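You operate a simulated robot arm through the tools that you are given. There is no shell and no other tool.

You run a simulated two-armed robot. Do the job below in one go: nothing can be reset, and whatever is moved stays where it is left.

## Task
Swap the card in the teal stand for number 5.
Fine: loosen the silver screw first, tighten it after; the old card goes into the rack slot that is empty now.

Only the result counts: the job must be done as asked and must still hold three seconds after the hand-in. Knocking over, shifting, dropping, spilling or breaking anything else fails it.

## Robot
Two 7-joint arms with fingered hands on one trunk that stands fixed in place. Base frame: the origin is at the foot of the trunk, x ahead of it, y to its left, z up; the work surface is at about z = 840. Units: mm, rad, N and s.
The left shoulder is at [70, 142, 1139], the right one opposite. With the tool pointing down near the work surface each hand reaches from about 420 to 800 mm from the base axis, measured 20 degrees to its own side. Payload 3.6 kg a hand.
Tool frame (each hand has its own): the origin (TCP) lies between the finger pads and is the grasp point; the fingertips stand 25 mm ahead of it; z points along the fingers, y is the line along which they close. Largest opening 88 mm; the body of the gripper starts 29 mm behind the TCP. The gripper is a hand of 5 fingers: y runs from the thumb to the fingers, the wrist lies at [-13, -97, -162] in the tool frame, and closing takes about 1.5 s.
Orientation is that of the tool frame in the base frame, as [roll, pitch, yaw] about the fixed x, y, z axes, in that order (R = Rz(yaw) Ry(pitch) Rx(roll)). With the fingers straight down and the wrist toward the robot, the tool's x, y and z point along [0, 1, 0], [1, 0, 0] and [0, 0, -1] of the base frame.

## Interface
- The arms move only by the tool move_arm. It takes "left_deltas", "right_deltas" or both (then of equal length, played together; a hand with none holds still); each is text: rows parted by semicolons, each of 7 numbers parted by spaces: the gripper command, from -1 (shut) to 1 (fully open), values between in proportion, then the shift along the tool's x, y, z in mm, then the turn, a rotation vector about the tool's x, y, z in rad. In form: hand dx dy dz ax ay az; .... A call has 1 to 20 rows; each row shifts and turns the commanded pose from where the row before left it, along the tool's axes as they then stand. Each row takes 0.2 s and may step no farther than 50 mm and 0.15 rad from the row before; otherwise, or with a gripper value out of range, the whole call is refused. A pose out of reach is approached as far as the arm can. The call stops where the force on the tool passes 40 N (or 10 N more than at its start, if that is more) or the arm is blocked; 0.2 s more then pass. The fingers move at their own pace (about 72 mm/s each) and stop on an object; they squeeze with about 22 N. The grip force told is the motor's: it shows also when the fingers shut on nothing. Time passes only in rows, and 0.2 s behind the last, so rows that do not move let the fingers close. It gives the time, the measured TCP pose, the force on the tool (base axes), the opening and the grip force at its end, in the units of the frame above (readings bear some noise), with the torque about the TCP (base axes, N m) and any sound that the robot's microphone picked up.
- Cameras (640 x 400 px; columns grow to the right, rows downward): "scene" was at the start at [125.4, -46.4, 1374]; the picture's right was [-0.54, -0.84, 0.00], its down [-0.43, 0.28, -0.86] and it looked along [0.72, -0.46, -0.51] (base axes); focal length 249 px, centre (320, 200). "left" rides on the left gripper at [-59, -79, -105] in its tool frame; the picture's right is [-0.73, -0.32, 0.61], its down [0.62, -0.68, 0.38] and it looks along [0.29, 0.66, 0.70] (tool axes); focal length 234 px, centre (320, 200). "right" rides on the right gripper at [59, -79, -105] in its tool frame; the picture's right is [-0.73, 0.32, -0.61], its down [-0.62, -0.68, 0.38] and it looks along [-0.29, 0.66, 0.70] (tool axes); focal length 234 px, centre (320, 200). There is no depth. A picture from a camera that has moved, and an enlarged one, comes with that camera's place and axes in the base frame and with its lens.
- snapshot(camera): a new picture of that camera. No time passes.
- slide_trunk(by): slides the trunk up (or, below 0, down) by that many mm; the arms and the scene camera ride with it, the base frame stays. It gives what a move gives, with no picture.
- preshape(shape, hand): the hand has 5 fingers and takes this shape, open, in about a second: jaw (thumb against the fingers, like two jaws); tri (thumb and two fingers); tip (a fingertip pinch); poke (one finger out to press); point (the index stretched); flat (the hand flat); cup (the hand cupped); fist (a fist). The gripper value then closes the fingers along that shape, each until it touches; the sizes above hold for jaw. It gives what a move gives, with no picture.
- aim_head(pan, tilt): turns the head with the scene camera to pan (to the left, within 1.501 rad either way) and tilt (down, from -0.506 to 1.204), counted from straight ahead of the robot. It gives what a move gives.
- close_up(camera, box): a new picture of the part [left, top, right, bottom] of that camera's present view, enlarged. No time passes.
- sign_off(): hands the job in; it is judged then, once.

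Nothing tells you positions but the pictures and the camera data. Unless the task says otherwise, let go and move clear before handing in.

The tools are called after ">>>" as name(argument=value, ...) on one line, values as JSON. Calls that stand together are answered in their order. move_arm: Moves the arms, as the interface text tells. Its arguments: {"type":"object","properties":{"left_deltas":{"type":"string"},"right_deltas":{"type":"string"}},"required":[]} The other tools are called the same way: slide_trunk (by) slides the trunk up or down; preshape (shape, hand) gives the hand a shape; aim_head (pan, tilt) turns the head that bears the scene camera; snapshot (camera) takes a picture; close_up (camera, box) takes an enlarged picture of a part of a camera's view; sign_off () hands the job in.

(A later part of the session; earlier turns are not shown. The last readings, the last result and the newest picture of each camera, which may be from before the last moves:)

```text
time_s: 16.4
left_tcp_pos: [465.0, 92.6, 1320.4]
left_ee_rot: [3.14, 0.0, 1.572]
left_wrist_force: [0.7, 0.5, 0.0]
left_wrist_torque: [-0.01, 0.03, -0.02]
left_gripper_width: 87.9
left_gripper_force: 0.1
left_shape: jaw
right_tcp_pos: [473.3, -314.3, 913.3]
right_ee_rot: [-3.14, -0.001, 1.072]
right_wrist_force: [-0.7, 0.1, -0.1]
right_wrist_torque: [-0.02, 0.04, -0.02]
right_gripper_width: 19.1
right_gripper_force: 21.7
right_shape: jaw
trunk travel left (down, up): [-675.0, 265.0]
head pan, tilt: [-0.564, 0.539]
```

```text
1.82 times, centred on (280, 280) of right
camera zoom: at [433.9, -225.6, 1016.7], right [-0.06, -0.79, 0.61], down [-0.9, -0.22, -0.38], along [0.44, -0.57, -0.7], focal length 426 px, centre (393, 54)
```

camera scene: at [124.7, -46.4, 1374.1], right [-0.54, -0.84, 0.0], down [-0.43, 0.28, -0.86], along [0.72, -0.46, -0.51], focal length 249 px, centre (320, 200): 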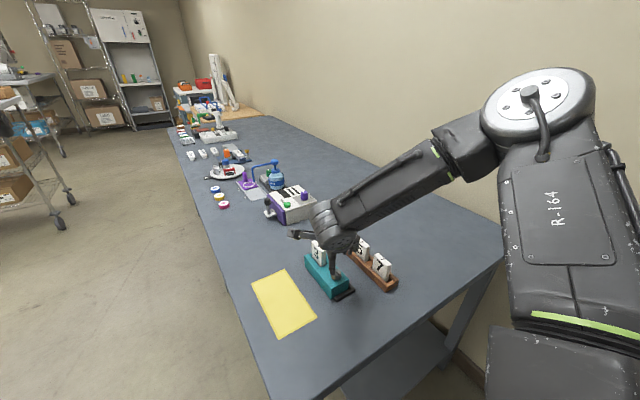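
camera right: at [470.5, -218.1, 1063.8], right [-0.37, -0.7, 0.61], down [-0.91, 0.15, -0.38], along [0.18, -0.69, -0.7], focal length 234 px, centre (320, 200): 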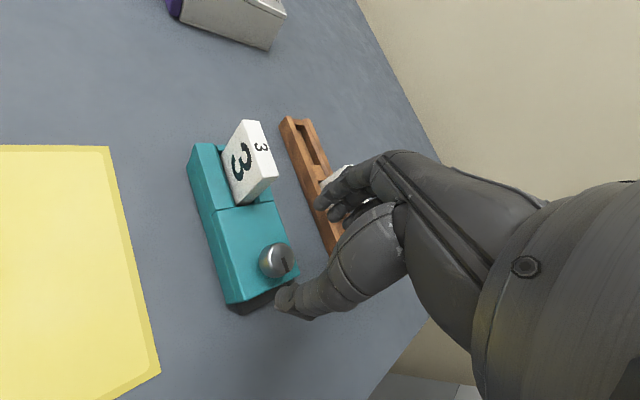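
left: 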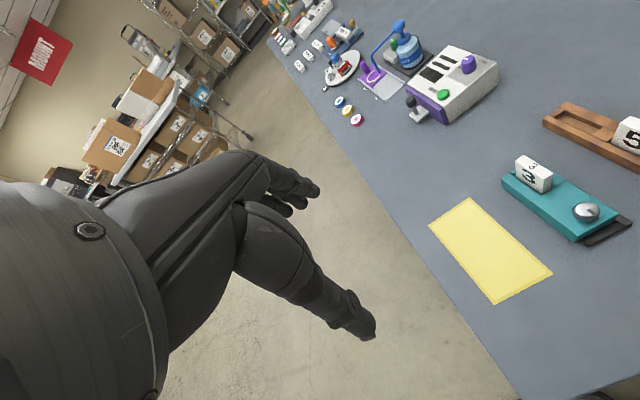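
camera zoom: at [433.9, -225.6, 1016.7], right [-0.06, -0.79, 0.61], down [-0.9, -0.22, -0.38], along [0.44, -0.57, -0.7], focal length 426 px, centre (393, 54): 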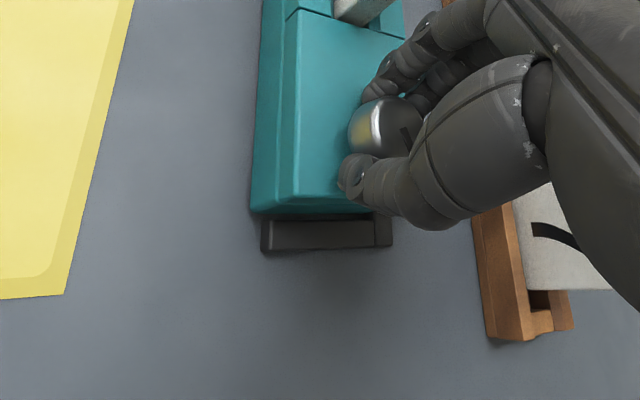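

The mark on the knob turned with the hand, so the screw is following the grip, and the forces are small. I'll keep loosening through the rest of this sweep.

>>> move_arm(right_deltas="-1 0 0 0 0 0 -0.1; -1 0 0 0 0 0 -0.1; -1 0 0 0 0 0 -0.1; -1 0 0 0 0 0 -0.1; -1 0 0 0 0 0 -0.1; -1 0 0 0 0 0 -0.1; -1 0 0 0 0 0 -0.1; -1 0 0 0 0 0 -0.1; -1 0 0 0 0 0 0")

>>> snapshot(camera="scene")

>>> close_up(camera="scene", box=[295, 235, 365, 305])

>>> close_up(camera="right", box=[180, 170, 380, 390])

```text
time_s: 18.4
left_tcp_pos: [464.1, 92.5, 1321.2]
left_ee_rot: [3.141, 0.001, 1.572]
left_wrist_force: [-0.5, 0.7, 0.0]
left_wrist_torque: [-0.01, -0.01, -0.03]
left_gripper_width: 87.6
left_gripper_force: 0.1
left_shape: jaw
right_tcp_pos: [472.5, -313.2, 912.8]
right_ee_rot: [3.141, -0.003, 1.873]
right_wrist_force: [-2.8, 0.6, 0.1]
right_wrist_torque: [0.03, 0.08, -0.01]
right_gripper_width: 19.1
right_gripper_force: 22.1
right_shape: jaw
trunk travel left (down, up): [-675.0, 265.0]
head pan, tilt: [-0.564, 0.539]
```

```text
taken
camera scene: at [124.8, -46.4, 1374.1], right [-0.54, -0.84, 0.0], down [-0.43, 0.28, -0.86], along [0.72, -0.46, -0.51], focal length 249 px, centre (320, 200)
```

scene: 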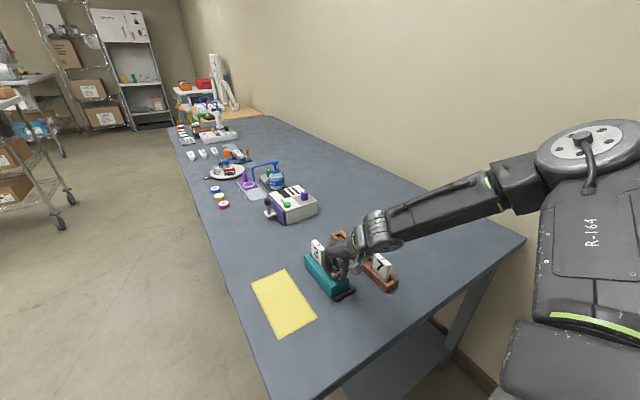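

```text
5.71 times, centred on (330, 270) of scene
camera zoom: at [124.8, -46.4, 1374.1], right [-0.54, -0.84, 0.0], down [-0.43, 0.28, -0.86], along [0.72, -0.46, -0.51], focal length 1421 px, centre (263, -200)
```

zoom: 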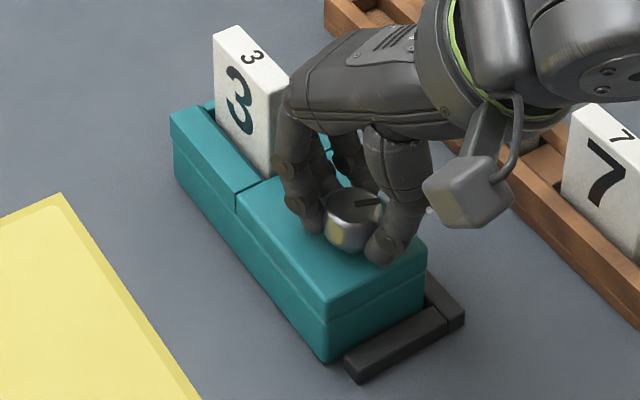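

```text
1.82 times, centred on (280, 280) of right
camera zoom: at [381.2, -282.6, 1016.2], right [0.52, -0.6, 0.61], down [-0.47, -0.8, -0.38], along [0.71, -0.08, -0.7], focal length 426 px, centre (393, 54)
```

zoom: 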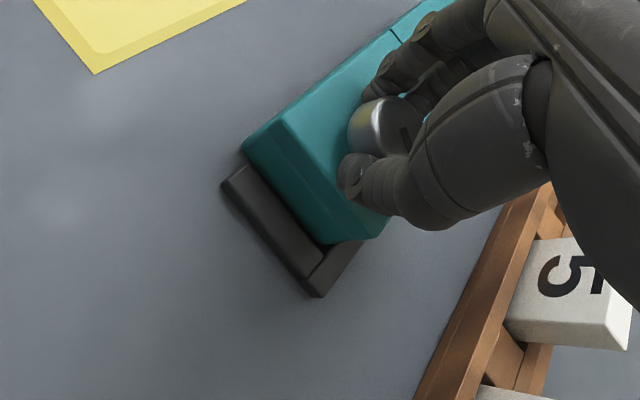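

The mark has turned with the hand by 1.2 rad so far, and the stand hasn't moved. I'll continue the sweep.

>>> move_arm(right_deltas="-1 0 0 0 0 0 -0.1; -1 0 0 0 0 0 -0.1; -1 0 0 0 0 0 -0.1; -1 0 0 0 0 0 -0.1; -1 0 0 0 0 0 -0.1; -1 0 0 0 0 0 -0.1; -1 0 0 0 0 0 -0.1; -1 0 0 0 0 0 -0.1; -1 0 0 0 0 0 -0.1; -1 0 0 0 0 0 0")

>>> snapshot(camera="scene")

>>> close_up(camera="scene", box=[295, 235, 365, 305])

>>> close_up(camera="right", box=[180, 170, 380, 390])

```text
time_s: 20.6
left_tcp_pos: [465.7, 92.3, 1321.1]
left_ee_rot: [-3.141, 0.0, 1.569]
left_wrist_force: [-0.6, 0.1, -0.4]
left_wrist_torque: [0.01, 0.01, -0.01]
left_gripper_width: 87.7
left_gripper_force: 0.2
left_shape: jaw
right_tcp_pos: [473.6, -314.0, 912.1]
right_ee_rot: [-3.141, -0.002, 2.774]
right_wrist_force: [0.1, -1.6, 0.4]
right_wrist_torque: [-0.03, -0.03, -0.08]
right_gripper_width: 18.5
right_gripper_force: 22.4
right_shape: jaw
trunk travel left (down, up): [-675.0, 265.0]
head pan, tilt: [-0.564, 0.539]
```

```text
taken
camera scene: at [125.7, -46.7, 1374.0], right [-0.54, -0.84, 0.0], down [-0.43, 0.28, -0.86], along [0.72, -0.46, -0.51], focal length 249 px, centre (320, 200)
```

scene: 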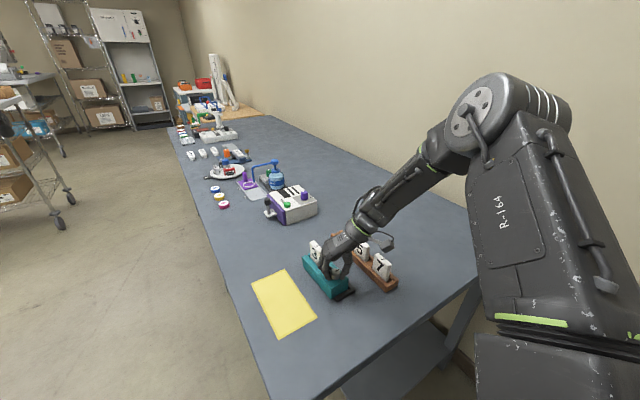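

```text
5.71 times, centred on (330, 270) of scene
camera zoom: at [125.7, -46.7, 1374.0], right [-0.54, -0.84, 0.0], down [-0.43, 0.28, -0.86], along [0.72, -0.46, -0.51], focal length 1421 px, centre (263, -200)
```

zoom: 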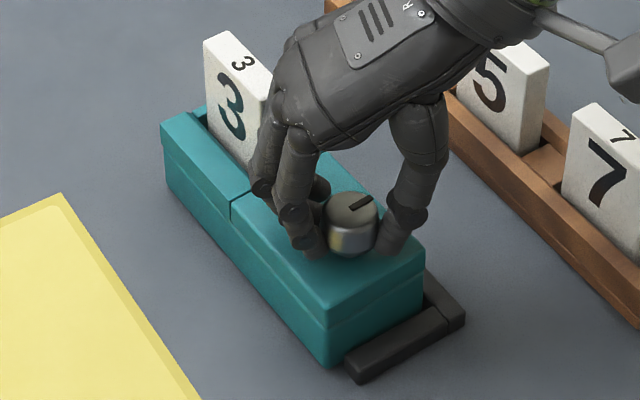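

```text
1.82 times, centred on (280, 280) of right
camera zoom: at [392.3, -368.0, 1015.9], right [0.79, 0.04, 0.61], down [0.34, -0.86, -0.38], along [0.51, 0.51, -0.7], focal length 426 px, centre (393, 54)
```

zoom: 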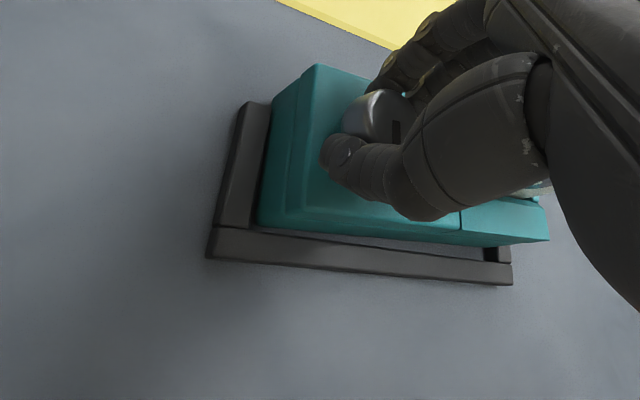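

Something changed: the stand has yawed slightly, because the knob stopped at about 90° (mark now pointing to -y) while the hand kept turning and slipped. The screw seems to be at its loose stop, so I'll look closely before letting go.

>>> close_up(camera="scene", box=[310, 238, 350, 278])

>>> close_up(camera="scene", box=[298, 235, 338, 275])

>>> close_up(camera="right", box=[270, 190, 470, 310])

>>> snapshot(camera="left")

```text
10.00 times, centred on (330, 258) of scene
camera zoom: at [125.7, -46.7, 1374.0], right [-0.54, -0.84, 0.0], down [-0.43, 0.28, -0.86], along [0.72, -0.46, -0.51], focal length 2486 px, centre (220, -380)
```

zoom: 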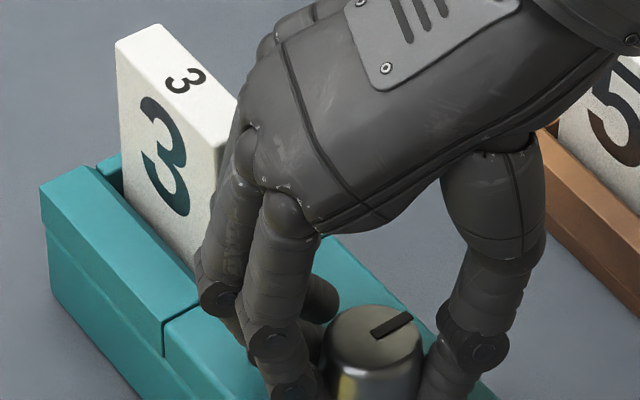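

```text
10.00 times, centred on (318, 255) of scene
camera zoom: at [125.7, -46.7, 1374.0], right [-0.54, -0.84, 0.0], down [-0.43, 0.28, -0.86], along [0.72, -0.46, -0.51], focal length 2486 px, centre (340, -350)
```

zoom: 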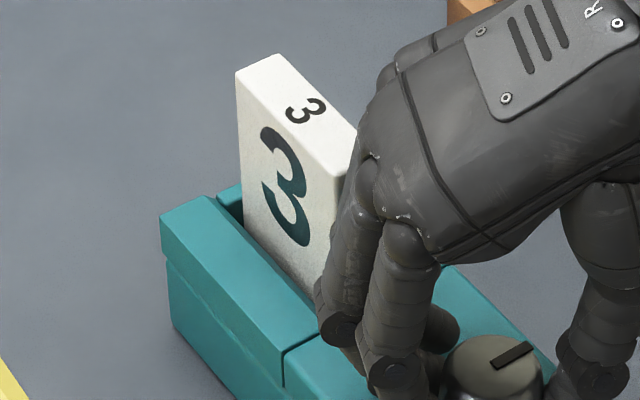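

```text
3.20 times, centred on (370, 250) of right
camera zoom: at [392.3, -368.0, 1015.9], right [0.79, 0.04, 0.61], down [0.34, -0.86, -0.38], along [0.51, 0.51, -0.7], focal length 749 px, centre (160, 40)
```

zoom: 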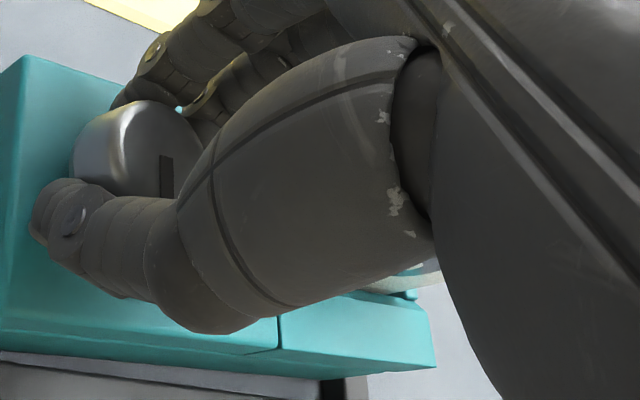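

```text
taken
camera left: at [385.2, 33.9, 1425.7], right [-0.32, -0.73, -0.61], down [-0.68, 0.62, -0.38], along [0.66, 0.29, -0.7], focal length 234 px, centre (320, 200)
```

left: 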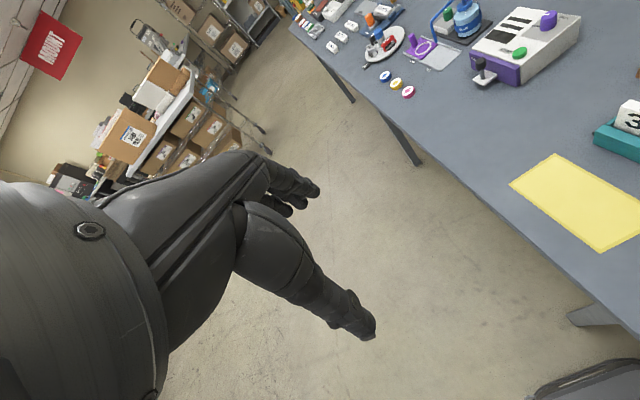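

I'll open the fingers a little to let go of the knob and then rise straight up.

>>> move_arm(right_deltas="-0.5 0 0 0 0 0 0; -0.3 0 0 0 0 0 0; -0.1 0 0 0 0 0 0; 0 0 0 0 0 0 0; 0 0 0 0 0 0 0")

>>> close_up(camera="scene", box=[295, 235, 365, 305])

```text
time_s: 21.8
left_tcp_pos: [464.0, 92.7, 1319.9]
left_ee_rot: [3.141, 0.0, 1.571]
left_wrist_force: [-0.6, 0.5, 0.8]
left_wrist_torque: [0.03, 0.01, 0.02]
left_gripper_width: 87.7
left_gripper_force: 0.1
left_shape: jaw
right_tcp_pos: [473.9, -314.3, 912.9]
right_ee_rot: [3.14, 0.001, 2.772]
right_wrist_force: [0.1, 0.1, 0.7]
right_wrist_torque: [-0.01, 0.01, -0.02]
right_gripper_width: 43.5
right_gripper_force: 0.1
right_shape: jaw
trunk travel left (down, up): [-675.0, 265.0]
head pan, tilt: [-0.564, 0.539]
```

```text
5.71 times, centred on (330, 270) of scene
camera zoom: at [125.6, -46.3, 1374.0], right [-0.54, -0.84, 0.0], down [-0.43, 0.28, -0.86], along [0.72, -0.46, -0.51], focal length 1421 px, centre (263, -200)
```

zoom: 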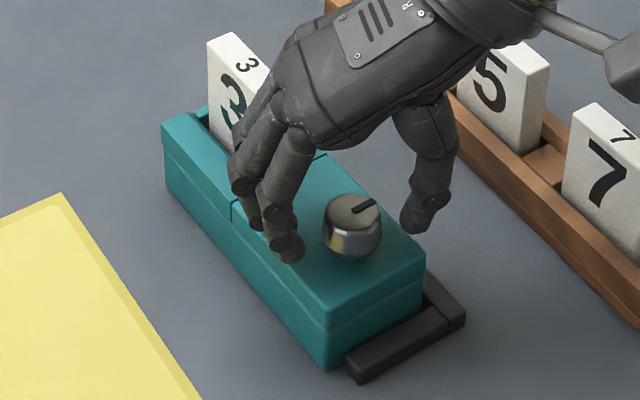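

The knob is released cleanly with no contact forces. I'll rise straight up now and inspect the stand.

>>> move_arm(right_deltas="0 0 0 -15 0 0 0; 0 0 0 -20 0 0 0; 0 0 0 -30 0 0 0; 0 0 0 -40 0 0 0; 0 0 0 -40 0 0 0; 0 0 0 -40 0 0 0; 0 0 0 -40 0 0 0; 0 0 0 0 0 0 0")

>>> close_up(camera="scene", box=[300, 235, 330, 270])

>>> close_up(camera="scene", box=[320, 260, 360, 305])

>>> snapshot(camera="right")

```text
time_s: 23.6
left_tcp_pos: [464.8, 92.7, 1321.4]
left_ee_rot: [-3.14, 0.0, 1.571]
left_wrist_force: [-0.8, 0.4, 0.1]
left_wrist_torque: [0.0, -0.02, 0.02]
left_gripper_width: 87.8
left_gripper_force: 0.1
left_shape: jaw
right_tcp_pos: [473.3, -314.1, 1138.6]
right_ee_rot: [-3.141, 0.0, 2.771]
right_wrist_force: [-0.3, 0.3, -0.7]
right_wrist_torque: [0.0, -0.02, -0.01]
right_gripper_width: 43.8
right_gripper_force: 0.0
right_shape: jaw
trunk travel left (down, up): [-675.0, 265.0]
head pan, tilt: [-0.564, 0.539]
```

```text
11.43 times, centred on (315, 252) of scene
camera zoom: at [125.9, -46.6, 1373.9], right [-0.54, -0.84, 0.0], down [-0.43, 0.28, -0.86], along [0.72, -0.46, -0.51], focal length 2842 px, centre (377, -400)
```

zoom: 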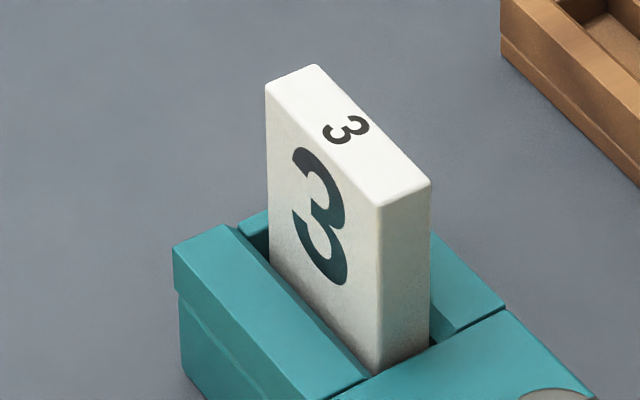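

```text
8.89 times, centred on (340, 282) of scene
camera zoom: at [125.9, -46.6, 1373.9], right [-0.54, -0.84, 0.0], down [-0.43, 0.28, -0.86], along [0.72, -0.46, -0.51], focal length 2210 px, centre (142, -533)
```

zoom: 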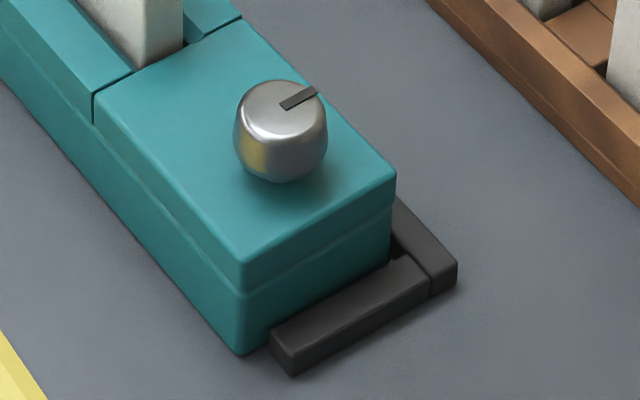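

```text
taken
camera right: at [391.6, -368.0, 1241.7], right [0.79, 0.04, 0.61], down [0.33, -0.86, -0.38], along [0.51, 0.51, -0.7], focal length 234 px, centre (320, 200)
```

right: 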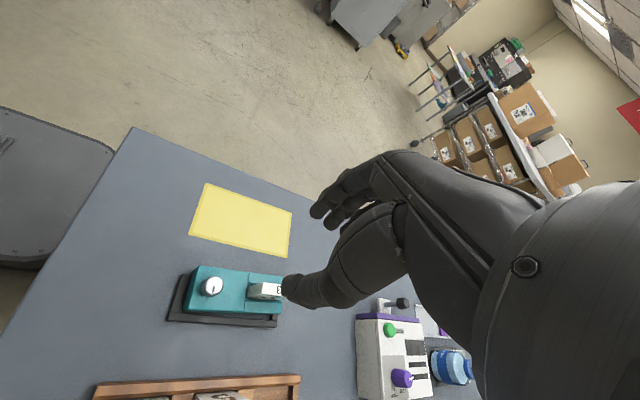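

>>> close_up(camera="right", box=[155, 250, 305, 340])

>>> close_up(camera="scene", box=[295, 235, 365, 305])

```text
4.27 times, centred on (230, 295) of right
camera zoom: at [391.6, -368.0, 1241.7], right [0.79, 0.04, 0.61], down [0.33, -0.86, -0.38], along [0.51, 0.51, -0.7], focal length 999 px, centre (704, -205)
```

zoom: 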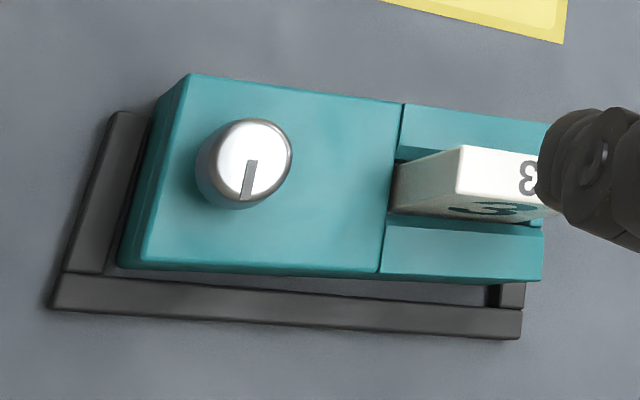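

```text
5.71 times, centred on (330, 270) of scene
camera zoom: at [125.9, -46.6, 1373.9], right [-0.54, -0.84, 0.0], down [-0.43, 0.28, -0.86], along [0.72, -0.46, -0.51], focal length 1421 px, centre (263, -200)
```

zoom: 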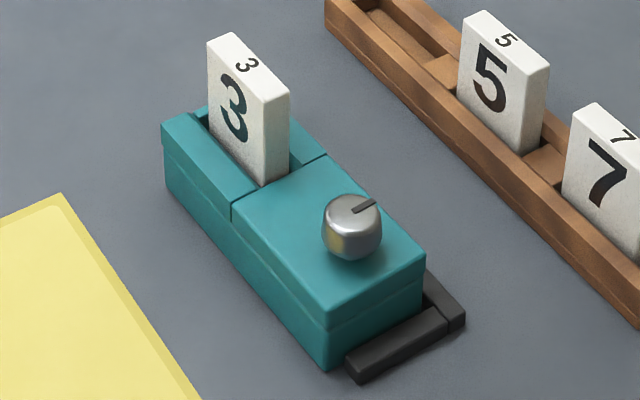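

The stand sits in a black C-shaped cradle that is open on the +y side. Its far end was pulled out about 7 mm, and the screw is loose with its mark at 90°. I'll park the right hand aside and push the stand gently back into the cradle with the left hand.

>>> move_arm(right_deltas="0 0 0 0 0 0 0.15; 0 0 0 0 0 0 0.15; 0 0 0 0 0 0 0.15; 0 0 0 0 0 0 0.15; 0 0 0 0 0 0 0.15; 0 0 0 0 0 0 0.15; 0 0 0 0 0 0 0.15; 0 0 0 0 0 0 0.15; 0 -27 -20 -8 0 0 0; 0 -27 -20 -8 0 0 0; 0 -27 -20 -8 0 0 0; 0 -27 -20 -8 0 0 0; 0 -27 -20 -8 0 0 0; 0 0 0 0 0 0 0")

>>> close_up(camera="right", box=[130, 130, 310, 310])

>>> snapshot(camera="scene")

```text
time_s: 26.6
left_tcp_pos: [464.2, 92.0, 1321.0]
left_ee_rot: [-3.141, 0.0, 1.571]
left_wrist_force: [0.2, 0.0, 0.3]
left_wrist_torque: [0.01, -0.02, -0.04]
left_gripper_width: 87.7
left_gripper_force: 0.0
left_shape: jaw
right_tcp_pos: [378.3, -530.1, 1170.9]
right_ee_rot: [-3.141, -0.002, 1.571]
right_wrist_force: [-0.2, 0.0, -0.2]
right_wrist_torque: [-0.03, 0.0, 0.02]
right_gripper_width: 43.8
right_gripper_force: 0.1
right_shape: jaw
right hand out of reach, approached as far as the arm can: row 7, 8
trunk travel left (down, up): [-675.0, 265.0]
head pan, tilt: [-0.564, 0.539]
```

```text
2.22 times, centred on (220, 220) of right
camera zoom: at [300.7, -472.0, 1275.1], right [0.32, -0.73, 0.61], down [-0.68, -0.62, -0.38], along [0.66, -0.29, -0.7], focal length 520 px, centre (542, 156)
```

zoom: 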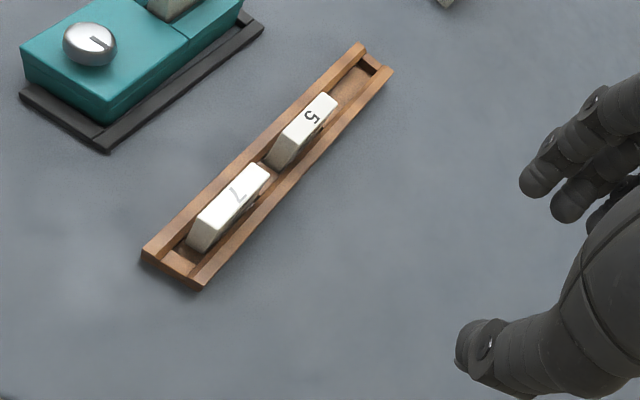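

```text
taken
camera scene: at [126.0, -46.1, 1374.0], right [-0.54, -0.84, 0.0], down [-0.43, 0.28, -0.86], along [0.72, -0.46, -0.51], focal length 249 px, centre (320, 200)
```

scene: 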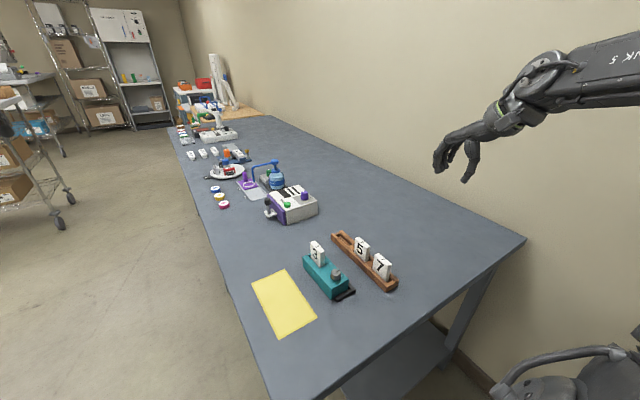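

The right hand is parked clear. I'll turn the left hand so its fingers face -y and bring it over to the +y side of the stand, still high up.

>>> move_arm(left_deltas="0 0 0 10 0 0 0.14; 0 0 0 10 0 0 0.14; -0.5 0 0 10 0 0 0.14; -1 0 0 10 0 0 0.14; -1 0 0 10 0 0 0.14; -1 0 0 10 0 0 0.14; -1 0 0 10 0 0 0.14; -1 0 0 10 0 0 0.14; -1 0 0 10 0 0 0.14; -1 0 0 10 0 0 0.14; -1 0 0 10 0 0 0.14; -1 0 0 0 0 0 0.03; -1 0 0 0 0 0 0")

>>> snapshot(camera="scene")

```text
time_s: 29.4
left_tcp_pos: [464.5, 91.2, 1210.5]
left_ee_rot: [3.14, -0.001, -0.002]
left_wrist_force: [-0.3, 0.0, 0.5]
left_wrist_torque: [0.0, 0.04, 0.02]
left_gripper_width: 0.0
left_gripper_force: 21.5
left_shape: jaw
right_tcp_pos: [377.6, -529.7, 1172.3]
right_ee_rot: [-3.142, 0.0, 1.572]
right_wrist_force: [0.4, 0.3, -0.5]
right_wrist_torque: [0.0, 0.02, 0.01]
right_gripper_width: 43.6
right_gripper_force: 0.0
right_shape: jaw
trunk travel left (down, up): [-675.0, 265.0]
head pan, tilt: [-0.564, 0.539]
```

```text
taken
camera scene: at [125.5, -46.3, 1374.0], right [-0.54, -0.84, 0.0], down [-0.43, 0.28, -0.86], along [0.72, -0.46, -0.51], focal length 249 px, centre (320, 200)
```

scene: 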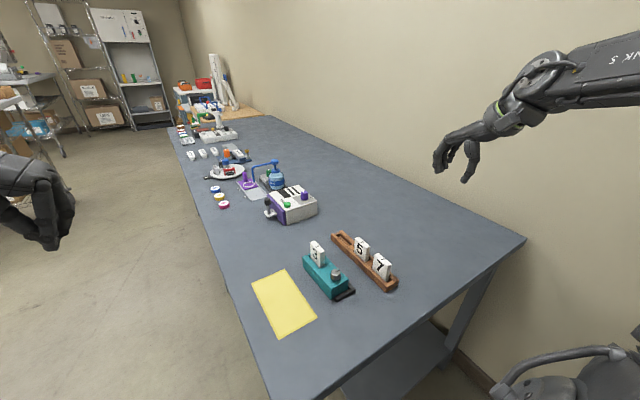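

The left hand's yaw is now 0. I'll translate it to about (555, -190, 1000).

>>> move_arm(left_deltas="-1 11.3 35 20 0 0 0; -1 11.3 35 20 0 0 0; -1 11.3 35 20 0 0 0; -1 11.3 35 20 0 0 0; -1 11.3 35 20 0 0 0; -1 11.3 35 20 0 0 0; -1 11.3 35 20 0 0 0; -1 11.3 35 20 0 0 0; -1 0 0 25 0 0 0; -1 0 0 25 0 0 0; -1 0 0 0 0 0 0")

>>> snapshot(camera="scene")

>>> snapshot(camera="left")

```text
time_s: 31.8
left_tcp_pos: [554.3, -188.9, 1000.6]
left_ee_rot: [-3.141, 0.002, 0.003]
left_wrist_force: [-0.3, 0.2, -0.1]
left_wrist_torque: [0.01, 0.03, 0.01]
left_gripper_width: 0.0
left_gripper_force: 22.1
left_shape: jaw
right_tcp_pos: [378.8, -529.1, 1171.4]
right_ee_rot: [-3.14, -0.003, 1.572]
right_wrist_force: [-0.1, -0.2, 0.0]
right_wrist_torque: [-0.02, -0.04, -0.03]
right_gripper_width: 43.6
right_gripper_force: 0.1
right_shape: jaw
trunk travel left (down, up): [-675.0, 265.0]
head pan, tilt: [-0.564, 0.539]
```

```text
taken
camera scene: at [125.1, -46.9, 1374.0], right [-0.54, -0.84, 0.0], down [-0.43, 0.28, -0.86], along [0.72, -0.46, -0.51], focal length 249 px, centre (320, 200)
```

scene: 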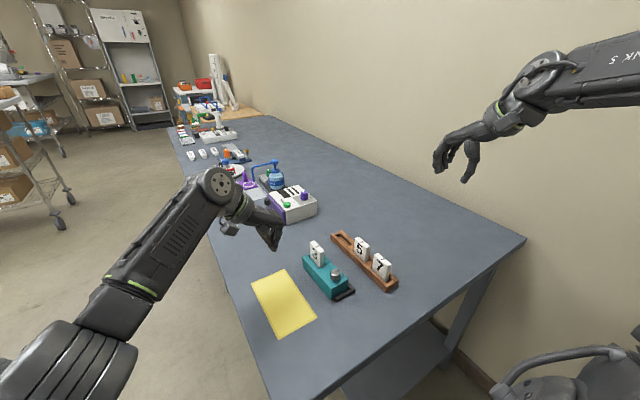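

```text
taken
camera left: at [494.7, -109.0, 1105.2], right [-0.73, 0.32, -0.61], down [0.62, 0.68, -0.38], along [0.29, -0.66, -0.7], focal length 234 px, centre (320, 200)
```

left: 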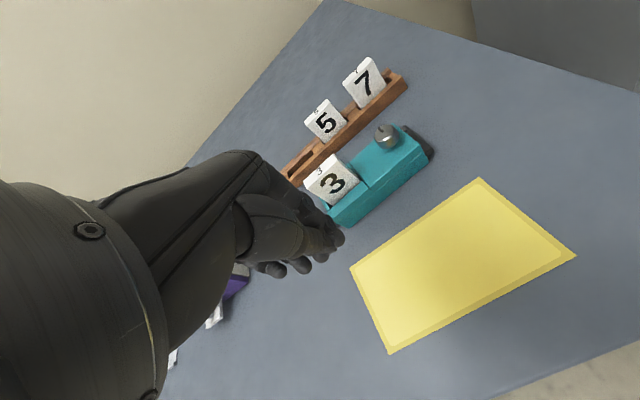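

The left arm reaches comfortably. I'll look at the fingertips relative to the stand's +y face.

>>> close_up(camera="left", box=[260, 100, 440, 290])

>>> close_up(camera="scene", box=[230, 190, 360, 310])

```text
2.11 times, centred on (350, 195) of left
camera zoom: at [494.7, -109.0, 1105.2], right [-0.73, 0.32, -0.61], down [0.62, 0.68, -0.38], along [0.29, -0.66, -0.7], focal length 493 px, centre (257, 210)
```

zoom: 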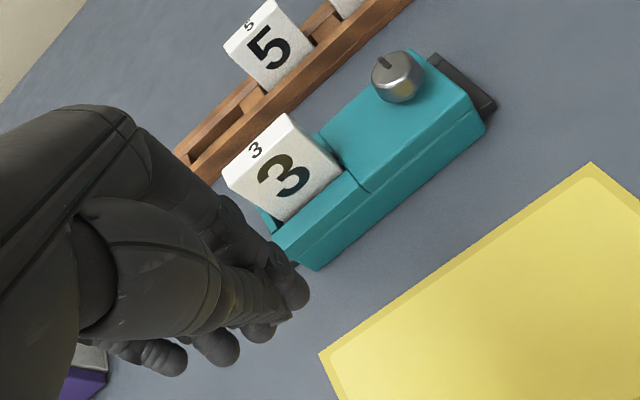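

```text
3.33 times, centred on (295, 250) of scene
camera zoom: at [125.1, -46.9, 1374.0], right [-0.54, -0.84, 0.0], down [-0.43, 0.28, -0.86], along [0.72, -0.46, -0.51], focal length 829 px, centre (403, 33)
```

zoom: 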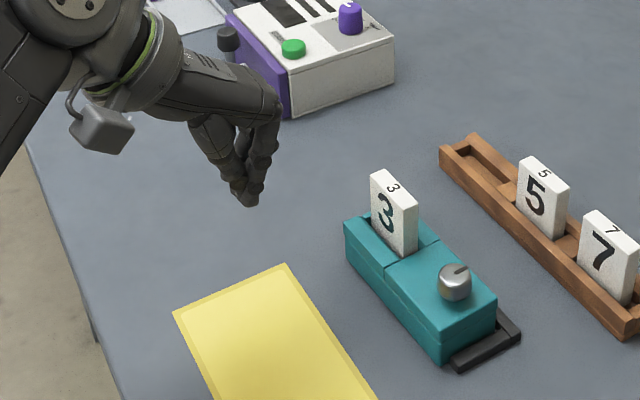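

I'll lower the left fingertips beside the far half of the stand's +y face, keeping a gap of about 25 mm.

>>> move_arm(left_deltas="-1 0 10 25 0 0 0; -1 0 10 25 0 0 0; -1 0 10 25 0 0 0; -1 0 10 25 0 0 0; -1 0 0 20 0 0 0; -1 0 0 0 0 0 0")

>>> close_up(camera="left", box=[230, 120, 410, 310])

>>> close_up(camera="scene", box=[270, 215, 360, 305])

>>> close_up(camera="right", box=[100, 90, 280, 270])

```text
time_s: 33.2
left_tcp_pos: [548.2, -217.0, 885.4]
left_ee_rot: [3.14, -0.004, 0.003]
left_wrist_force: [-0.4, -1.3, 0.2]
left_wrist_torque: [-0.04, 0.0, 0.04]
left_gripper_width: 0.1
left_gripper_force: 21.9
left_shape: jaw
left hand out of reach, approached as far as the arm can: row 3, 4
right_tcp_pos: [378.8, -529.6, 1171.7]
right_ee_rot: [-3.141, -0.002, 1.572]
right_wrist_force: [0.4, -0.5, -0.3]
right_wrist_torque: [0.01, -0.02, -0.02]
right_gripper_width: 43.7
right_gripper_force: 0.0
right_shape: jaw
trunk travel left (down, up): [-675.0, 265.0]
head pan, tilt: [-0.564, 0.539]
```

```text
2.11 times, centred on (320, 215) of left
camera zoom: at [489.1, -138.2, 989.4], right [-0.73, 0.32, -0.61], down [0.62, 0.68, -0.38], along [0.29, -0.66, -0.69], focal length 493 px, centre (320, 168)
```

zoom: 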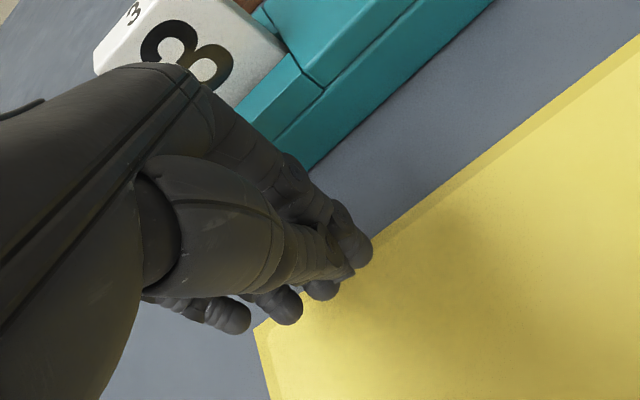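

```text
4.44 times, centred on (315, 260) of scene
camera zoom: at [125.2, -46.6, 1374.0], right [-0.54, -0.84, 0.0], down [-0.43, 0.28, -0.86], along [0.72, -0.46, -0.51], focal length 1105 px, centre (342, -67)
```

zoom: 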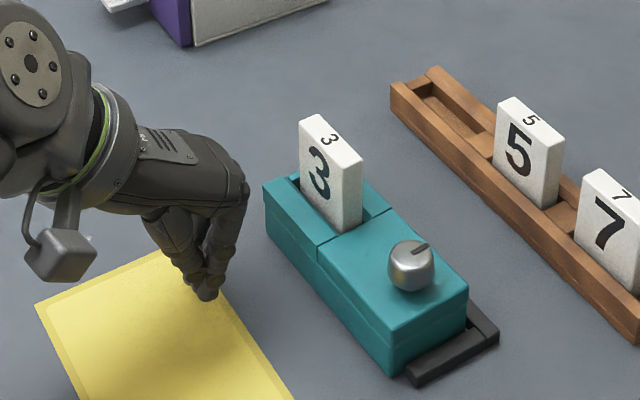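

```text
2.22 times, centred on (190, 180) of right
camera zoom: at [300.3, -472.2, 1274.9], right [0.32, -0.73, 0.61], down [-0.68, -0.62, -0.38], along [0.66, -0.29, -0.7], focal length 520 px, centre (609, 244)
```

zoom: 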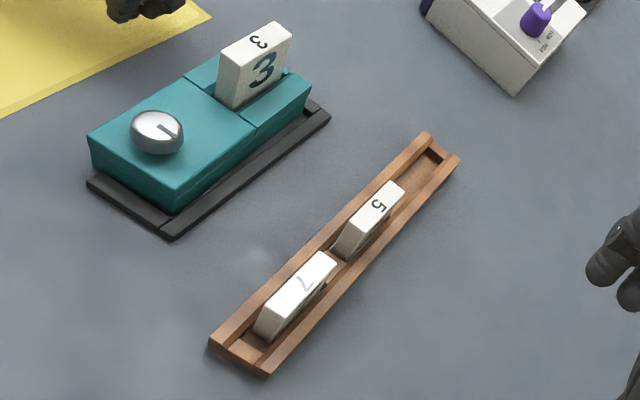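

The left arm hits its reach limit in this orientation. I'll turn it by about 0.75 rad so the wrist comes back toward its shoulder, which leaves the index finger as the pusher.

>>> move_arm(left_deltas="-1 0 0 -10 0 0 -0.15; -1 0 0 0 0 0 -0.15; -1 0 0 0 0 0 -0.15; -1 0 0 0 0 0 -0.15; -1 0 0 0 0 0 -0.15; -1 0 0 0 0 0 0")

>>> snapshot(camera="scene")

```text
time_s: 34.6
left_tcp_pos: [550.3, -218.8, 894.9]
left_ee_rot: [3.141, 0.001, 0.752]
left_wrist_force: [-0.4, 0.4, -0.2]
left_wrist_torque: [0.02, 0.01, 0.0]
left_gripper_width: 0.0
left_gripper_force: 22.0
left_shape: jaw
right_tcp_pos: [377.9, -531.2, 1169.9]
right_ee_rot: [3.141, 0.0, 1.574]
right_wrist_force: [-0.1, -0.9, 0.4]
right_wrist_torque: [-0.03, 0.0, -0.03]
right_gripper_width: 43.7
right_gripper_force: 0.0
right_shape: jaw
trunk travel left (down, up): [-675.0, 265.0]
head pan, tilt: [-0.564, 0.539]
```

```text
taken
camera scene: at [125.6, -46.3, 1374.0], right [-0.54, -0.84, 0.0], down [-0.43, 0.28, -0.86], along [0.72, -0.46, -0.51], focal length 249 px, centre (320, 200)
```

scene: 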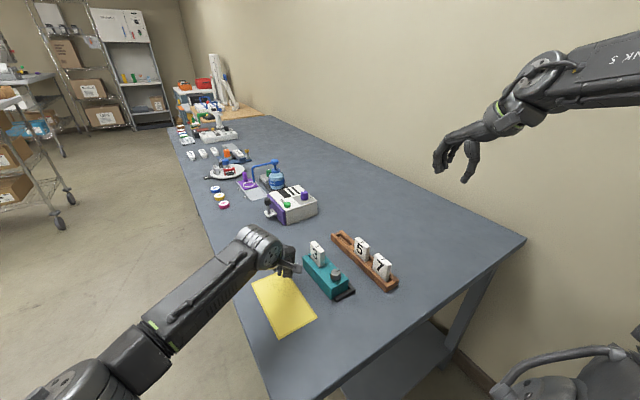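

>>> move_arm(left_deltas="-1 0.1 9.4 3.2 0 0 0; -1 0.1 9.4 3.2 0 0 0; -1 0.1 9.4 3.2 0 0 0; -1 0.1 9.4 3.2 0 0 0; -1 0 0 0 0 0 0")

>>> close_up(camera="left", box=[180, 80, 400, 310])

>>> close_up(camera="scene", box=[285, 225, 355, 295])

>>> close_up(camera="right", box=[120, 80, 220, 180])

```text
time_s: 35.8
left_tcp_pos: [569.0, -239.0, 885.5]
left_ee_rot: [-3.141, -0.001, 0.75]
left_wrist_force: [-0.2, 0.0, -0.5]
left_wrist_torque: [0.03, 0.0, -0.01]
left_gripper_width: 0.0
left_gripper_force: 22.2
left_shape: jaw
left hand out of reach, approached as far as the arm can: row 4
right_tcp_pos: [378.6, -529.5, 1171.9]
right_ee_rot: [3.141, -0.003, 1.573]
right_wrist_force: [-0.4, -0.4, 0.6]
right_wrist_torque: [-0.03, 0.04, 0.0]
right_gripper_width: 43.6
right_gripper_force: 0.0
right_shape: jaw
trunk travel left (down, up): [-675.0, 265.0]
head pan, tilt: [-0.564, 0.539]
```

```text
1.74 times, centred on (290, 195) of left
camera zoom: at [472.1, -221.7, 989.4], right [-0.75, -0.26, -0.61], down [-0.01, 0.92, -0.38], along [0.66, -0.28, -0.7], focal length 407 px, centre (372, 209)
```

zoom: 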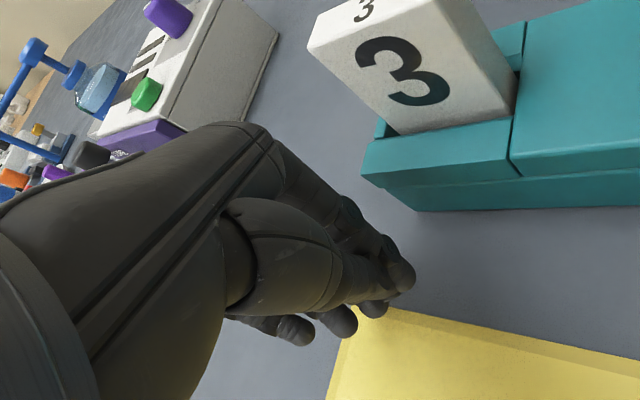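

```text
5.71 times, centred on (320, 260) of scene
camera zoom: at [125.4, -46.5, 1374.0], right [-0.54, -0.84, 0.0], down [-0.43, 0.28, -0.86], along [0.72, -0.46, -0.51], focal length 1421 px, centre (320, -143)
```

zoom: 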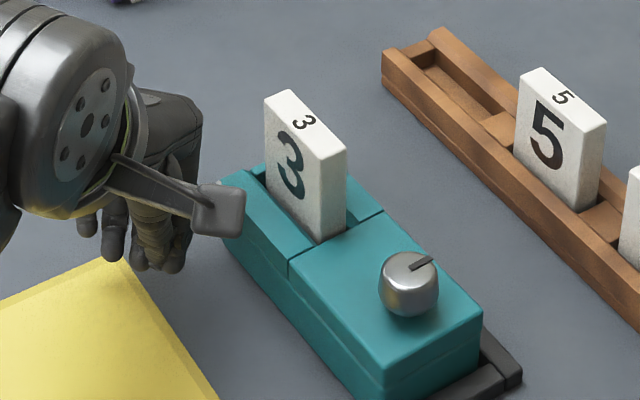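

```text
4.00 times, centred on (170, 130) of right
camera zoom: at [300.5, -472.1, 1274.9], right [0.32, -0.73, 0.61], down [-0.68, -0.62, -0.38], along [0.66, -0.29, -0.7], focal length 937 px, centre (920, 480)
```

zoom: 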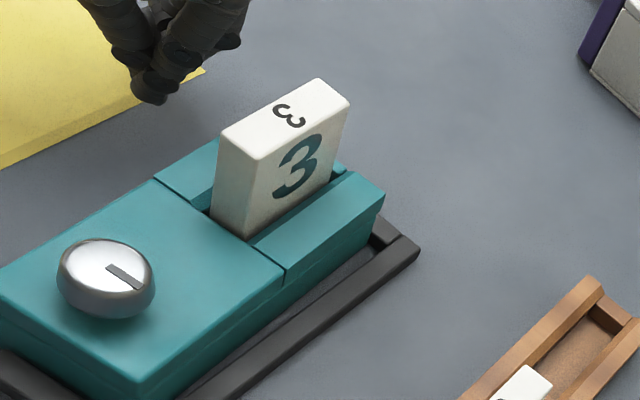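

The left arm can't reach far enough, so I'll retract it. I'll reseat the stand later with the right hand, once card 3 is out of the way.

>>> move_arm(left_deltas="-1 0 -10 -20 0 0 0; -1 0 -15 -30 0 0 0; -1 0 -15 -40 0 0 0; -1 0 -20 -40 0 0 0; -1 0 -40 -20 0 0 0; -1 0 -40 -20 0 0 0; -1 0 -40 -20 0 0 0; -1 0 -40 -20 0 0 0; -1 0 -40 -20 0 0 0; -1 0 -40 0 0 0 0; -1 0 -40 0 0 0 0; -1 0 0 0 0 0 0")

>>> snapshot(camera="scene")

```text
time_s: 38.4
left_tcp_pos: [338.9, 7.7, 1113.6]
left_ee_rot: [-3.142, -0.001, 0.752]
left_wrist_force: [-0.2, -0.6, 0.5]
left_wrist_torque: [0.03, 0.02, 0.0]
left_gripper_width: 0.0
left_gripper_force: 21.8
left_shape: jaw
right_tcp_pos: [378.1, -531.3, 1170.1]
right_ee_rot: [-3.141, -0.004, 1.573]
right_wrist_force: [-0.9, 1.1, 0.4]
right_wrist_torque: [0.03, 0.01, 0.01]
right_gripper_width: 43.7
right_gripper_force: 0.0
right_shape: jaw
trunk travel left (down, up): [-675.0, 265.0]
head pan, tilt: [-0.564, 0.539]
```

```text
taken
camera scene: at [126.0, -47.4, 1373.9], right [-0.54, -0.84, 0.0], down [-0.43, 0.28, -0.86], along [0.72, -0.46, -0.52], focal length 249 px, centre (320, 200)
```

scene: 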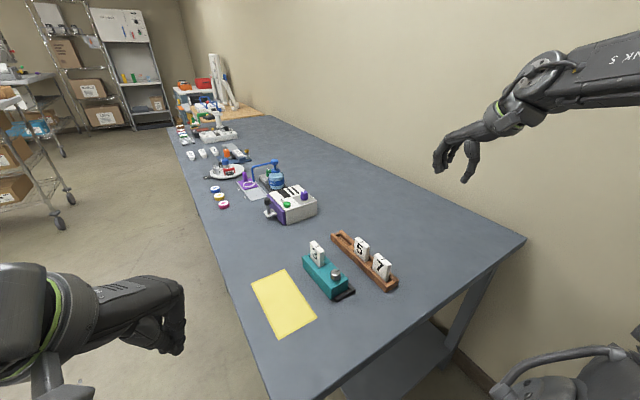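

Now the right hand: I'll move it over the area between rack and stand, then turn it so the fingers close along y, across the card's thickness.

>>> move_arm(right_deltas="0.3 21.7 23.7 18.3 0 0 0; 0.3 21.7 23.7 18.3 0 0 0; 0.3 21.7 23.7 18.3 0 0 0; 0.3 21.7 23.7 18.3 0 0 0; 0.3 21.7 23.7 18.3 0 0 0; 0.3 21.7 23.7 18.3 0 0 0; 0.3 0 0 0 0 0 -0.15; 0.3 0 0 0 0 0 -0.15; 0.3 0 0 0 0 0 -0.15; 0.3 0 0 0 0 0 -0.15; 0.3 0 0 0 0 0 -0.15; 0.3 0 0 0 0 0 -0.15; 0.3 0 0 0 0 0 -0.15; 0.3 0 0 0 0 0 -0.15; 0.3 0 0 0 0 0 -0.15; 0.3 0 0 0 0 0 -0.15; 0.3 0 0 0 0 0 -0.1; 0.3 0 0 0 0 0 0")

>>> snapshot(camera="scene")

>>> snapshot(camera="right")

```text
time_s: 42.2
left_tcp_pos: [338.6, 8.8, 1114.3]
left_ee_rot: [-3.141, 0.0, 0.753]
left_wrist_force: [-0.4, 0.1, 0.2]
left_wrist_torque: [0.02, 0.0, 0.01]
left_gripper_width: 0.0
left_gripper_force: 21.8
left_shape: jaw
right_tcp_pos: [521.4, -399.7, 1061.6]
right_ee_rot: [-3.14, -0.001, 3.023]
right_wrist_force: [0.4, 0.0, 0.3]
right_wrist_torque: [-0.01, 0.02, 0.02]
right_gripper_width: 56.8
right_gripper_force: 0.0
right_shape: jaw
right hand out of reach, approached as far as the arm can: row 17
trunk travel left (down, up): [-675.0, 265.0]
head pan, tilt: [-0.564, 0.539]
```

```text
taken
camera scene: at [125.8, -46.3, 1374.0], right [-0.54, -0.84, 0.0], down [-0.43, 0.28, -0.86], along [0.72, -0.46, -0.51], focal length 249 px, centre (320, 200)
```

scene: 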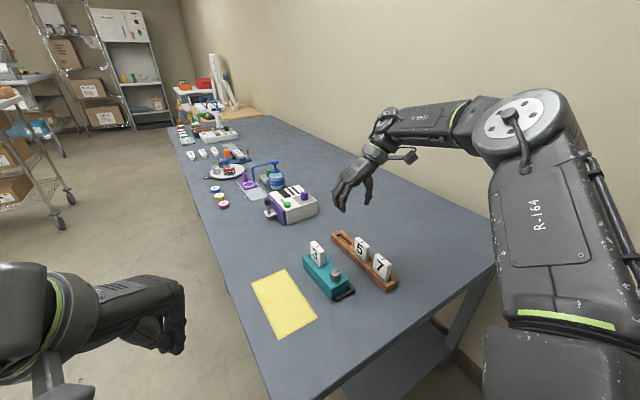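

```text
taken
camera right: at [455.0, -472.4, 1165.6], right [0.76, 0.23, 0.61], down [0.54, -0.75, -0.38], along [0.37, 0.62, -0.7], focal length 234 px, centre (320, 200)
```

right: 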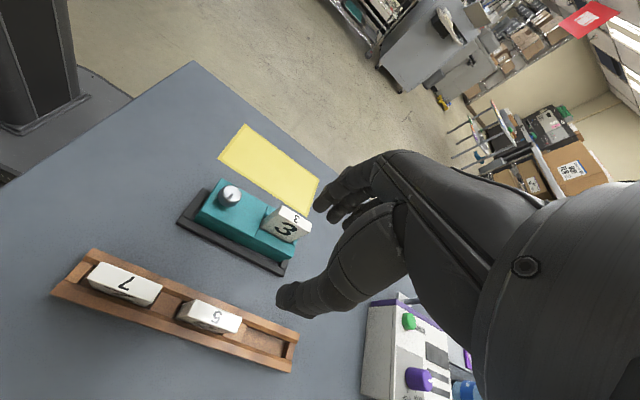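

Yaw is limited to about 3.02 on this side. I'll use the opposite facing instead (yaw ≈ 0, wrist toward +y), which also reaches the rack more easily.

>>> move_arm(right_deltas="0.3 0 0 0 0 0 0.15; 0.3 0 0 0 0 0 0.15; 0.3 0 0 0 0 0 0.15; 0.3 0 0 0 0 0 0.15; 0.3 0 0 0 0 0 0.15; 0.3 0 0 0 0 0 0.15; 0.3 0 0 0 0 0 0.15; 0.3 0 0 0 0 0 0.15; 0.3 0 0 0 0 0 0.15; 0.3 0 0 0 0 0 0.15; 0.3 0 0 0 0 0 0.15; 0.3 0 0 0 0 0 0.15; 0.3 0 0 0 0 0 0.15; 0.3 0 0 0 0 0 0.15; 0.3 0 0 0 0 0 0.15; 0.3 0 0 0 0 0 0.15; 0.3 0 0 0 0 0 0.15; 0.3 0 0 0 0 0 0.15; 0.3 0 0 0 0 0 0.15; 0.3 0 0 0 0 0 0.15")

>>> snapshot(camera="scene")

>>> snapshot(camera="right")

```text
time_s: 46.4
left_tcp_pos: [337.5, 9.3, 1114.8]
left_ee_rot: [3.14, 0.001, 0.753]
left_wrist_force: [-0.6, -0.9, 0.6]
left_wrist_torque: [0.0, -0.02, 0.0]
left_gripper_width: 0.0
left_gripper_force: 22.7
left_shape: jaw
right_tcp_pos: [342.0, -739.0, 899.4]
right_ee_rot: [3.138, -0.019, 0.04]
right_wrist_force: [0.6, 0.5, 0.3]
right_wrist_torque: [0.02, -0.02, 0.03]
right_gripper_width: 56.9
right_gripper_force: 0.0
right_shape: jaw
right hand out of reach, approached as far as the arm can: row 10, 11, 12, 13, 14, 15, 16, 17, 18, 19, 20
trunk travel left (down, up): [-675.0, 265.0]
head pan, tilt: [-0.564, 0.539]
```

```text
taken
camera scene: at [124.3, -46.0, 1374.2], right [-0.54, -0.84, 0.0], down [-0.43, 0.27, -0.86], along [0.72, -0.46, -0.51], focal length 249 px, centre (320, 200)
```

scene: 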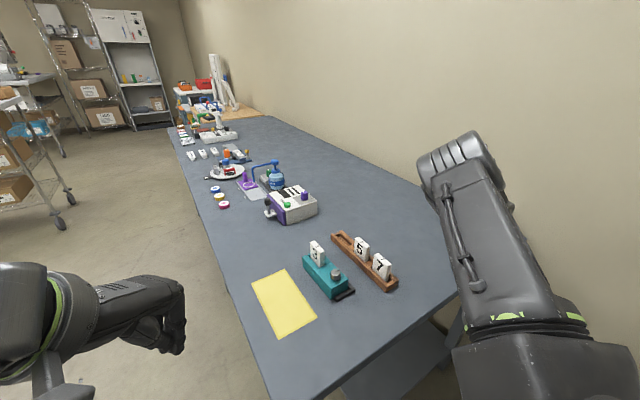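

```text
taken
camera right: at [397.6, -658.4, 1003.8], right [-0.72, -0.35, 0.6], down [-0.64, 0.66, -0.4], along [-0.25, -0.67, -0.7], focal length 234 px, centre (320, 200)
```

right: 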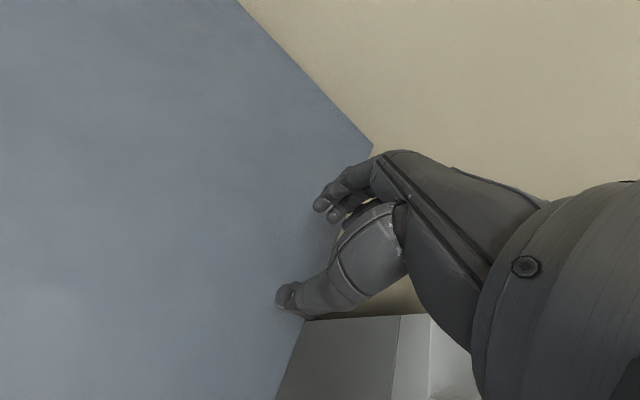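

The out-of-reach stretch made the arm swing out to (342, -739, 899). Nothing on the table was touched, but I'll use short checked moves from here. First, straight up.

>>> move_arm(right_deltas="0.3 0 0 -30 0 0 0; 0.3 0 0 -30 0 0 0; 0.3 0 0 -30 0 0 0")

>>> snapshot(camera="scene")

```text
time_s: 47.2
left_tcp_pos: [338.4, 8.3, 1113.7]
left_ee_rot: [3.141, -0.001, 0.753]
left_wrist_force: [0.7, -0.7, 0.0]
left_wrist_torque: [-0.01, 0.0, 0.0]
left_gripper_width: 0.1
left_gripper_force: 22.2
left_shape: jaw
right_tcp_pos: [310.7, -762.9, 970.8]
right_ee_rot: [-3.14, -0.002, 0.024]
right_wrist_force: [0.1, 0.4, 0.0]
right_wrist_torque: [0.01, 0.0, 0.0]
right_gripper_width: 56.5
right_gripper_force: 0.0
right_shape: jaw
right hand out of reach, approached as far as the arm can: row 1, 2, 3
trunk travel left (down, up): [-675.0, 265.0]
head pan, tilt: [-0.564, 0.539]
```

```text
taken
camera scene: at [125.3, -46.4, 1374.0], right [-0.54, -0.84, 0.0], down [-0.43, 0.28, -0.86], along [0.72, -0.46, -0.51], focal length 249 px, centre (320, 200)
```

scene: 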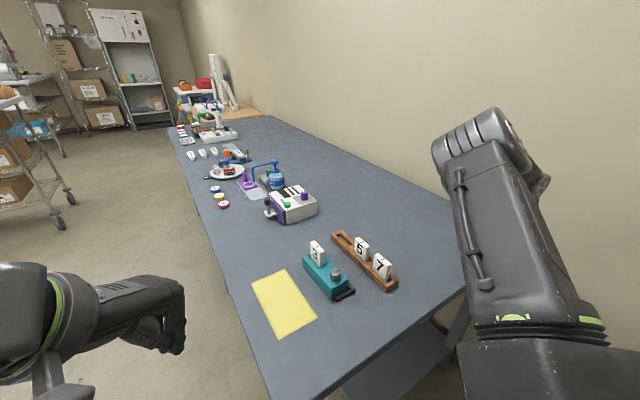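

I'll turn the yaw back toward the comfortable range, in a short call.

>>> move_arm(right_deltas="0.3 0 0 0 0 0 -0.15; 0.3 0 0 0 0 0 -0.15; 0.3 0 0 0 0 0 -0.15; 0.3 0 0 0 0 0 -0.15")

>>> snapshot(camera="scene")

```text
time_s: 48.2
left_tcp_pos: [336.6, 8.9, 1114.6]
left_ee_rot: [-3.14, 0.0, 0.753]
left_wrist_force: [-0.5, 0.2, -0.4]
left_wrist_torque: [0.01, -0.01, -0.04]
left_gripper_width: 0.2
left_gripper_force: 22.0
left_shape: jaw
right_tcp_pos: [308.8, -762.3, 969.4]
right_ee_rot: [-3.141, 0.001, 0.626]
right_wrist_force: [-0.8, 0.7, 0.3]
right_wrist_torque: [-0.02, -0.02, 0.0]
right_gripper_width: 57.0
right_gripper_force: 0.1
right_shape: jaw
trunk travel left (down, up): [-675.0, 265.0]
head pan, tilt: [-0.564, 0.539]
```

```text
taken
camera scene: at [124.3, -47.0, 1374.1], right [-0.54, -0.84, 0.0], down [-0.43, 0.28, -0.86], along [0.72, -0.46, -0.51], focal length 249 px, centre (320, 200)
```

scene: 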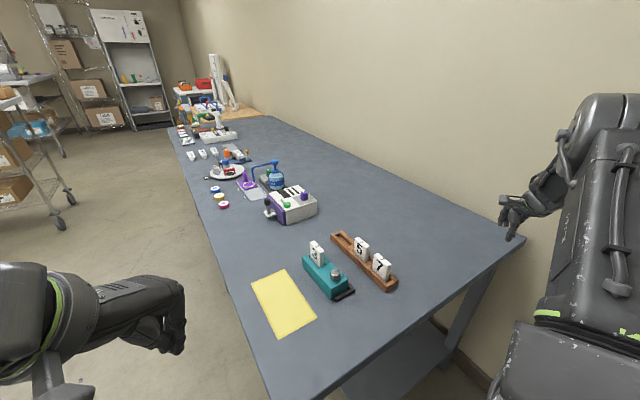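

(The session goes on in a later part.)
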